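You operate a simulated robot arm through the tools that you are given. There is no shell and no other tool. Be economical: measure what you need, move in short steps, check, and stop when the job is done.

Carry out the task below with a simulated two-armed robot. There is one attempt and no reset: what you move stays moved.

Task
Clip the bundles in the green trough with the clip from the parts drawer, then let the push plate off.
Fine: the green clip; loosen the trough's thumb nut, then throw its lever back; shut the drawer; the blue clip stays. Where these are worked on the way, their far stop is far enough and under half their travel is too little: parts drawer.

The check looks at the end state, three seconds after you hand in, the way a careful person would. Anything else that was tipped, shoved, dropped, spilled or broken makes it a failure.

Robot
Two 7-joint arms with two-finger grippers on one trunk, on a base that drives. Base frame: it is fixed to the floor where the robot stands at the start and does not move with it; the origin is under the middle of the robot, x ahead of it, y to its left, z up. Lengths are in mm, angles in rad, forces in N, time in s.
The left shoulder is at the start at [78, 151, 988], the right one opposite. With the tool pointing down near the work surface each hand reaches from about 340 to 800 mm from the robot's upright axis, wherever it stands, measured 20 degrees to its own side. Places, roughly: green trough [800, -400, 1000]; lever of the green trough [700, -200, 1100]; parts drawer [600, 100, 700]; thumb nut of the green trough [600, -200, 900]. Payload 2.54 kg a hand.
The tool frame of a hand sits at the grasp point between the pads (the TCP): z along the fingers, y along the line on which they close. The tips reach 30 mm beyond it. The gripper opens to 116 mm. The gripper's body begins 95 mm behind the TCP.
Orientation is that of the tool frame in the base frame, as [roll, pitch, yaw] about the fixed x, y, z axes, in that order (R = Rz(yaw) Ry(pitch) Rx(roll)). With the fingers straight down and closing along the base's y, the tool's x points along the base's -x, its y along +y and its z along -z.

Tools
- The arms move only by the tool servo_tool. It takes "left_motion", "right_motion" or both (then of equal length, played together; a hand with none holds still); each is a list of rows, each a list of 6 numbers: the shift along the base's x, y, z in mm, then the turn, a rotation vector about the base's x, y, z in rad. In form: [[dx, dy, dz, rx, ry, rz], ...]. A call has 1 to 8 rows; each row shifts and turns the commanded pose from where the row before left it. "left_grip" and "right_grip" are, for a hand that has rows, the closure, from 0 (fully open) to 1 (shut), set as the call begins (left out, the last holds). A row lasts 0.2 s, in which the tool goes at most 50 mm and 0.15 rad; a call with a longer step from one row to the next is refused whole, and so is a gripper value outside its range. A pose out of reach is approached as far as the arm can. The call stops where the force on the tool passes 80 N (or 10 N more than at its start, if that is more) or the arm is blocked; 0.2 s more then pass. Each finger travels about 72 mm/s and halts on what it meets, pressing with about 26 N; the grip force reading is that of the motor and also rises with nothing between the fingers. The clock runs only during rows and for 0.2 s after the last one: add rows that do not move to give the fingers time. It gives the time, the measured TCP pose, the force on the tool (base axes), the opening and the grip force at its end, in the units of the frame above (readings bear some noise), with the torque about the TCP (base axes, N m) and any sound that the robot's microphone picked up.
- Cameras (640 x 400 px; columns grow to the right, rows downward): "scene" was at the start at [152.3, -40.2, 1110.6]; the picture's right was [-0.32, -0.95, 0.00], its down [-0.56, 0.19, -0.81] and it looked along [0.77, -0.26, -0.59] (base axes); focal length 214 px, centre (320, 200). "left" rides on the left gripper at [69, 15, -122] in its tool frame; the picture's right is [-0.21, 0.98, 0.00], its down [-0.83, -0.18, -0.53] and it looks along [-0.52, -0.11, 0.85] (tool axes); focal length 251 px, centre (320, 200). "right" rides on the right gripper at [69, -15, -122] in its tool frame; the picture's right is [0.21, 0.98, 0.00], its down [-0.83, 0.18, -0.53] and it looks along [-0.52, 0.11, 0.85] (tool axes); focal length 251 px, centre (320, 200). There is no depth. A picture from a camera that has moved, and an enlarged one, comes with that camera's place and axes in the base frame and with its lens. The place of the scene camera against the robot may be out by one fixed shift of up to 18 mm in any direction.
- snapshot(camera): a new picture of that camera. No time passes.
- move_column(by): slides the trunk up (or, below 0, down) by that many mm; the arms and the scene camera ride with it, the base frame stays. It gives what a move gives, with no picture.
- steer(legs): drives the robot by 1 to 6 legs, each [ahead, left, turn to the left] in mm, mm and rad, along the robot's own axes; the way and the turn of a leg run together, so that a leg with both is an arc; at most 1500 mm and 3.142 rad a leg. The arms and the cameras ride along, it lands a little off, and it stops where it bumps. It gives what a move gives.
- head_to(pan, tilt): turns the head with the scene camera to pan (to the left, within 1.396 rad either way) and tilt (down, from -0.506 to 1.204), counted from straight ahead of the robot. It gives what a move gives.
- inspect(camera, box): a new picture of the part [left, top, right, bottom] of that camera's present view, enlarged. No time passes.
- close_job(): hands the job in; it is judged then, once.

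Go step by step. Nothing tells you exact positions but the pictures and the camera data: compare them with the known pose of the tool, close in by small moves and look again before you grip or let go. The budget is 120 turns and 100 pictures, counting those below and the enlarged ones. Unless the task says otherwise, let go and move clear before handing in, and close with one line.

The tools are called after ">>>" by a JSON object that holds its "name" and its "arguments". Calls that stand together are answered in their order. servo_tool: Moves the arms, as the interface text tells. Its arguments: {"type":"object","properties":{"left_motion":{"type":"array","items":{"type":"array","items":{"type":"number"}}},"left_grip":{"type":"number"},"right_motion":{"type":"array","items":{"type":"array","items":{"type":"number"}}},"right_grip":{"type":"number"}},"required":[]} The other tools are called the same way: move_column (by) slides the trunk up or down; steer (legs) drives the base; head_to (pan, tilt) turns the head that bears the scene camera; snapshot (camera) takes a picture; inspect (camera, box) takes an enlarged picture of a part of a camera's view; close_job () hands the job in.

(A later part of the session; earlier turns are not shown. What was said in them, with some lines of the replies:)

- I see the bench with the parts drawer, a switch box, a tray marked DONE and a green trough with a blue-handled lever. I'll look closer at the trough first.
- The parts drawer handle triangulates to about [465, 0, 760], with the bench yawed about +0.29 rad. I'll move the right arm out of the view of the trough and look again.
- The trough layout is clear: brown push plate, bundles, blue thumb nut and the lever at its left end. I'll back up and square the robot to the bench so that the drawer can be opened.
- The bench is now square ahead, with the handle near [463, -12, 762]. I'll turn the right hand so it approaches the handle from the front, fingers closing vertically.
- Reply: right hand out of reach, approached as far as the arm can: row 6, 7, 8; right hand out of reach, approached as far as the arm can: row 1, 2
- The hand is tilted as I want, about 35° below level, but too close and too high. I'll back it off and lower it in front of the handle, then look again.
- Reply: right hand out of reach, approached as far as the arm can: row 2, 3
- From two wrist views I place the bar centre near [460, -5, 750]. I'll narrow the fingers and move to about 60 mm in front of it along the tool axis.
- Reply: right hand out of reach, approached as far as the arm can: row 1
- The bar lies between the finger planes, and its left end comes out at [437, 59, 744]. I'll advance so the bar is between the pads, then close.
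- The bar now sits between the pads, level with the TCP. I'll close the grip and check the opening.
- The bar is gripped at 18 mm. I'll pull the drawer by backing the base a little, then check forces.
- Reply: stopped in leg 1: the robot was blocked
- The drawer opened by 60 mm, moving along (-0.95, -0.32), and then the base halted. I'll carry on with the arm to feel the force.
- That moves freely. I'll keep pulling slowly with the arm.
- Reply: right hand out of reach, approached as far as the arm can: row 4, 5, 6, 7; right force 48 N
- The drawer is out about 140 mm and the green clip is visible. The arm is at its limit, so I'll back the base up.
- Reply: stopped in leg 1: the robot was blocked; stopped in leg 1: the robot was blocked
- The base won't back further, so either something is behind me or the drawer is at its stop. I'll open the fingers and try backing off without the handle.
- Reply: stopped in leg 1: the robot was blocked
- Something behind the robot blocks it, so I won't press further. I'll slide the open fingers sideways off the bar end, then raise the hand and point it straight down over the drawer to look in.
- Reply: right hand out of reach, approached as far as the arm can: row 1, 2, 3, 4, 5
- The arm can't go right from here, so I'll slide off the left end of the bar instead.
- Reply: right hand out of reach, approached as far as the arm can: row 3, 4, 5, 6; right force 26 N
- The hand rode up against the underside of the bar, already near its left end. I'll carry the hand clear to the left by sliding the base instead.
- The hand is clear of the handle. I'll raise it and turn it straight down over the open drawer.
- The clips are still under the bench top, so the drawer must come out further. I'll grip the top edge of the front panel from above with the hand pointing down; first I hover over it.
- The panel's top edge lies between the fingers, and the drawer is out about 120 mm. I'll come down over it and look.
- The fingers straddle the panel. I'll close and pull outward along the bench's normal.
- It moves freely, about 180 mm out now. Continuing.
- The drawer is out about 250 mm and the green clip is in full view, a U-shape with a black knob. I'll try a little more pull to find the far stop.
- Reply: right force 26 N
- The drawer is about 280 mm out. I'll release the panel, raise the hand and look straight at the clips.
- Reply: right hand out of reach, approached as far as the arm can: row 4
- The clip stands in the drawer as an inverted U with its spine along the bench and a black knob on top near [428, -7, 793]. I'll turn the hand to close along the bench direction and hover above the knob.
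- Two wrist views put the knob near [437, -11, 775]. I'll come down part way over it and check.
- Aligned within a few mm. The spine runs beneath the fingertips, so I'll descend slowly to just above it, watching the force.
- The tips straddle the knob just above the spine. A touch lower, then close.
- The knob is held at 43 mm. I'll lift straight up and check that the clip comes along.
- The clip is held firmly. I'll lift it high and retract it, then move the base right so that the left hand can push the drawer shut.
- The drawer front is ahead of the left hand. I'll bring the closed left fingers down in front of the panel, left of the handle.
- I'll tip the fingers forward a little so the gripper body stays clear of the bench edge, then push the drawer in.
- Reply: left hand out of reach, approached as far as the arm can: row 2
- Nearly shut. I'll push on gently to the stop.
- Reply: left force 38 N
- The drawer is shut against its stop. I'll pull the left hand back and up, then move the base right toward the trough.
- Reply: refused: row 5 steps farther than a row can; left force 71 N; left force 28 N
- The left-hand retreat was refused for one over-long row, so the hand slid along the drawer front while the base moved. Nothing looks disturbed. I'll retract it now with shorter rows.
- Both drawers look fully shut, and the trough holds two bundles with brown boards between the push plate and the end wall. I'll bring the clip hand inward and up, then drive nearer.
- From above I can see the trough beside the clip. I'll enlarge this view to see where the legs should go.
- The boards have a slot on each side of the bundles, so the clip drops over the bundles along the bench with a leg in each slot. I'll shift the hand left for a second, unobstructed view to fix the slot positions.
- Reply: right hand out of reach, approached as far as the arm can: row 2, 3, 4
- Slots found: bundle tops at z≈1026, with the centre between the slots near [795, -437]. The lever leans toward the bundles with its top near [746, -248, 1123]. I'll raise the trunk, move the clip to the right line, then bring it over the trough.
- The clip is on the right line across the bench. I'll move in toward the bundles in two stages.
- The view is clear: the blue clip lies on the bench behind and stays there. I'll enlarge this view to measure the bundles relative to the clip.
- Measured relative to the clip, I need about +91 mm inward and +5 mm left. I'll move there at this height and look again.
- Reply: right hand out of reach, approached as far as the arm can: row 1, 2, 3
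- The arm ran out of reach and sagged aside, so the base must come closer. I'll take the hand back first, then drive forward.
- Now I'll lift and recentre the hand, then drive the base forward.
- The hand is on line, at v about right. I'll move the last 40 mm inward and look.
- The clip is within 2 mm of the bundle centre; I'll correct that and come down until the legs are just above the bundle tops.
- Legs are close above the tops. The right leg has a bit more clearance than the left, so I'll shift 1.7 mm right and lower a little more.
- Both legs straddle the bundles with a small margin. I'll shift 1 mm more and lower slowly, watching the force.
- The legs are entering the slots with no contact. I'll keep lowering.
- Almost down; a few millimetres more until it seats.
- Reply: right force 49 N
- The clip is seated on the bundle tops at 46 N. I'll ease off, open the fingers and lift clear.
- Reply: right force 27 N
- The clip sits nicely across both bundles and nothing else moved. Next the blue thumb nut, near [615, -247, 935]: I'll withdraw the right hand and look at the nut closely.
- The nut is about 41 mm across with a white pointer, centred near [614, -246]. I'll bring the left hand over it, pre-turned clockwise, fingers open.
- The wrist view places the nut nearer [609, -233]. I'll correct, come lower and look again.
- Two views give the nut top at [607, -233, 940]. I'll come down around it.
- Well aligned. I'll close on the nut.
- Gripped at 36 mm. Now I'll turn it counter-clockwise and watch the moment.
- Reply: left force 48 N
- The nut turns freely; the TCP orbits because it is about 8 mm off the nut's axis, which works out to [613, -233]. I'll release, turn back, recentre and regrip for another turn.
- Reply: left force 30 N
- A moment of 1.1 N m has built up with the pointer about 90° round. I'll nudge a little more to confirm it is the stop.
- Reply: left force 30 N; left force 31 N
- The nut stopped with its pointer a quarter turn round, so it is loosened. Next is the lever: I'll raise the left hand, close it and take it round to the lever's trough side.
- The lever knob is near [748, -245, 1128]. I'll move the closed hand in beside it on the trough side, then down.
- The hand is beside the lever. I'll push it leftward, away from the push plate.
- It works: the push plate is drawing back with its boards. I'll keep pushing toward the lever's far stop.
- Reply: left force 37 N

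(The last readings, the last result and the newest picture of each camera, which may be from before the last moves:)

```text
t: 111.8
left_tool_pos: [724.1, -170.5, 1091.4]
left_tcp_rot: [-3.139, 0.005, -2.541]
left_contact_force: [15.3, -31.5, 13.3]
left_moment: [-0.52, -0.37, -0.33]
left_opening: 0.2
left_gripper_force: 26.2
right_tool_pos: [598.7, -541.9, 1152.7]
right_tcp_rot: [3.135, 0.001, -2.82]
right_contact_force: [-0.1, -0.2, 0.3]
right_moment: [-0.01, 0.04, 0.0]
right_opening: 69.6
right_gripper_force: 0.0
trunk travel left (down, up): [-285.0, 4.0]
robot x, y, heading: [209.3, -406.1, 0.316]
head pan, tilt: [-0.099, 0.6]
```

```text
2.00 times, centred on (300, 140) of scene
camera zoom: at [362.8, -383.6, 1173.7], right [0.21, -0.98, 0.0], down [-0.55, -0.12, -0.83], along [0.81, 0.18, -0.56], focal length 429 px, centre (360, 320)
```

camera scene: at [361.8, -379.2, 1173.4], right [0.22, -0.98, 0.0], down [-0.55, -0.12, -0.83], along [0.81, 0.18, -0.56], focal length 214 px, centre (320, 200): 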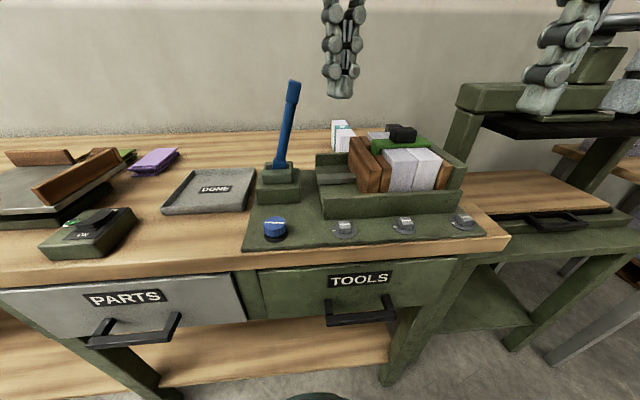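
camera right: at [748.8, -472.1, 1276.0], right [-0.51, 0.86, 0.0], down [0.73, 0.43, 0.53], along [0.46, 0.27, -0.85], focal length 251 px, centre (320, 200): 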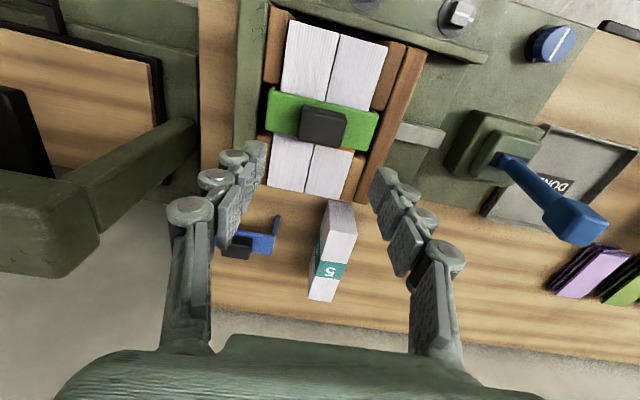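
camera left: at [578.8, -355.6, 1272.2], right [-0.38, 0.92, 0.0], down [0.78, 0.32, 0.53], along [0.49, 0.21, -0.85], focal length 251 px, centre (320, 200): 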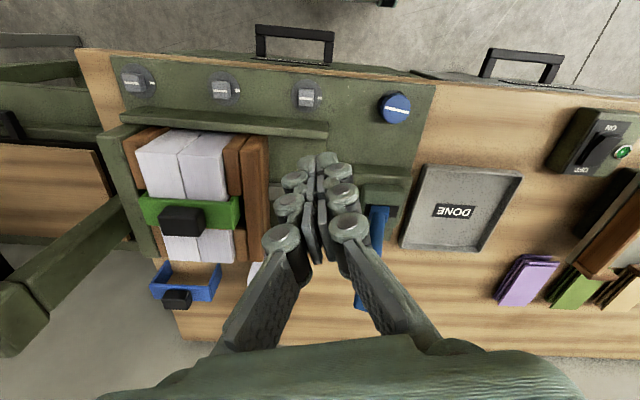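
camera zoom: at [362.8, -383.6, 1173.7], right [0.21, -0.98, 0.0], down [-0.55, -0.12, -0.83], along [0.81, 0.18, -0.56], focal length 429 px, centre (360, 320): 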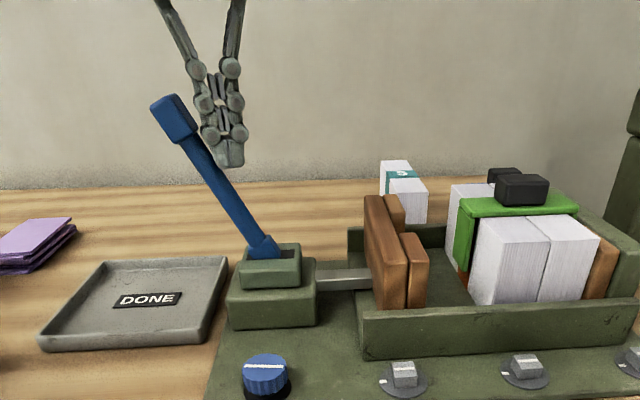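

The force rose to about 37 N, so the stop is near. One small further push to make sure, then back off.

>>> {"name": "servo_tool", "arguments": {"left_motion": [[-2.2, 6.6, -3, 0, 0, 0], [-2.2, 6.6, -3, 0, 0, 0], [0, 0, 0, 0, 0, 0]]}}

>>> {"name": "servo_tool", "arguments": {"left_motion": [[5, -15, 5, 0, 0, 0], [6, -18, 10, 0, 0, 0], [6, -18, 20, 0, 0, 0], [0, 0, 40, 0, 0, 0], [0, 0, 20, 0, 0, 0], [0, 0, 0, 0, 0, 0]]}}

>>> {"name": "inspect", "arguments": {"camera": "scene", "box": [190, 40, 490, 260]}}

```text
t: 112.4
left_tool_pos: [722.9, -170.3, 1093.7]
left_tcp_rot: [-3.098, 0.015, -2.559]
left_contact_force: [9.6, -26.5, 15.6]
left_moment: [-0.44, -0.22, -0.24]
left_opening: 0.0
left_gripper_force: 25.5
right_tool_pos: [597.4, -542.4, 1152.3]
right_tcp_rot: [3.139, 0.002, -2.822]
right_contact_force: [0.2, 0.9, 0.1]
right_moment: [-0.08, 0.0, 0.0]
right_opening: 69.5
right_gripper_force: 0.1
trunk travel left (down, up): [-285.0, 4.0]
robot x, y, heading: [215.1, -404.6, 0.313]
head pan, tilt: [-0.099, 0.6]
stopped in row 3 (left hand): the force on the tool passed its limit at 83 N (the readings are from after the stop); the commanded pose is now the measured one
```

```text
t: 113.8
left_tool_pos: [739.1, -213.2, 1185.5]
left_tcp_rot: [-3.109, 0.012, -2.549]
left_contact_force: [-0.3, 0.6, 0.2]
left_moment: [0.0, 0.0, 0.02]
left_opening: 0.0
left_gripper_force: 26.2
right_tool_pos: [597.8, -538.7, 1152.9]
right_tcp_rot: [3.14, 0.001, -2.82]
right_contact_force: [0.7, 0.0, -0.6]
right_moment: [0.0, -0.03, -0.01]
right_opening: 69.6
right_gripper_force: 0.1
trunk travel left (down, up): [-285.0, 4.0]
robot x, y, heading: [209.2, -409.5, 0.314]
head pan, tilt: [-0.099, 0.6]
```

```text
1.82 times, centred on (340, 150) of scene
camera zoom: at [362.2, -380.0, 1173.4], right [0.21, -0.98, 0.0], down [-0.55, -0.12, -0.83], along [0.81, 0.18, -0.56], focal length 390 px, centre (284, 291)
```

zoom: 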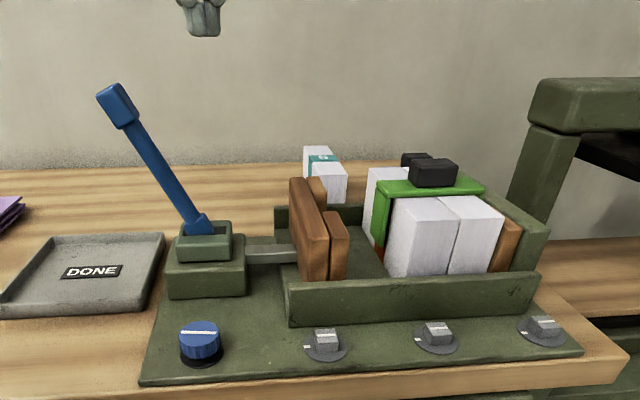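

The lever is against its stop and the push plate is off, with the clipped bundles standing. I'll withdraw the left hand and take a last look at drawers and clip.

>>> {"name": "servo_tool", "arguments": {"left_motion": [[-30, -10, 0, 0, 0, 0], [-30, -10, 0, 0, 0, 0], [-30, -10, 0, 0, 0, 0], [0, 0, 0, 0, 0, 0]]}}

>>> {"name": "inspect", "arguments": {"camera": "left", "box": [40, 0, 640, 375]}}

>>> {"name": "head_to", "arguments": {"pan": 0.15, "tilt": 0.8}}

>>> {"name": "snapshot", "arguments": {"camera": "scene"}}

```text
t: 114.8
left_tool_pos: [646.6, -242.2, 1183.4]
left_tcp_rot: [-3.111, 0.011, -2.547]
left_contact_force: [0.1, -0.1, 0.4]
left_moment: [0.01, -0.06, 0.01]
left_opening: 0.1
left_gripper_force: 26.0
right_tool_pos: [598.1, -538.8, 1151.8]
right_tcp_rot: [3.14, -0.001, -2.821]
right_contact_force: [0.2, 0.2, -0.2]
right_moment: [0.03, 0.01, 0.01]
right_opening: 69.5
right_gripper_force: 0.1
trunk travel left (down, up): [-285.0, 4.0]
robot x, y, heading: [211.3, -409.2, 0.316]
head pan, tilt: [-0.099, 0.6]
```

```text
1.07 times, centred on (340, 188) of left (not enlarged: the box is as wide or as high as the picture)
camera zoom: at [578.8, -266.1, 1304.8], right [-0.37, 0.93, -0.03], down [0.77, 0.32, 0.55], along [0.52, 0.18, -0.84], focal length 268 px, centre (299, 213)
```

zoom: 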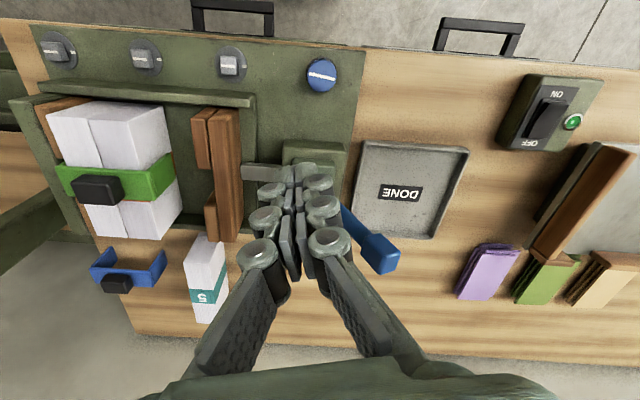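

```text
t: 115.6
left_tool_pos: [647.6, -242.8, 1183.8]
left_tcp_rot: [-3.11, 0.011, -2.548]
left_contact_force: [0.4, 0.9, 0.4]
left_moment: [0.02, 0.0, 0.03]
left_opening: 0.0
left_gripper_force: 25.3
right_tool_pos: [598.9, -539.3, 1152.7]
right_tcp_rot: [3.14, 0.001, -2.821]
right_contact_force: [-0.4, 0.2, -0.3]
right_moment: [0.0, -0.03, 0.01]
right_opening: 69.5
right_gripper_force: 0.2
trunk travel left (down, up): [-285.0, 4.0]
robot x, y, heading: [209.5, -408.6, 0.319]
head pan, tilt: [0.15, 0.799]
```

```text
15 pictures are left
camera scene: at [348.0, -362.8, 1156.5], right [0.45, -0.89, 0.0], down [-0.64, -0.32, -0.7], along [0.62, 0.31, -0.72], focal length 214 px, centre (320, 200)
```

scene: 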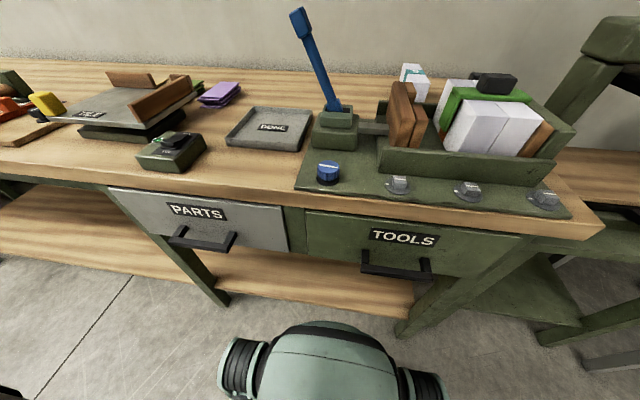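

The green clip spans both bundles, the nut is loosened and the lever is back with the push plate off. The drawer is shut, the blue clip is untouched and both hands are clear, so I'm handing in.

>>> {"name": "close_job", "arguments": {}}

```text
The job is handed in.
```

I clipped the bundles with the green clip, loosened the thumb nut, threw the lever back so the push plate is off, shut the parts drawer and left the blue clip alone; the job is handed in.
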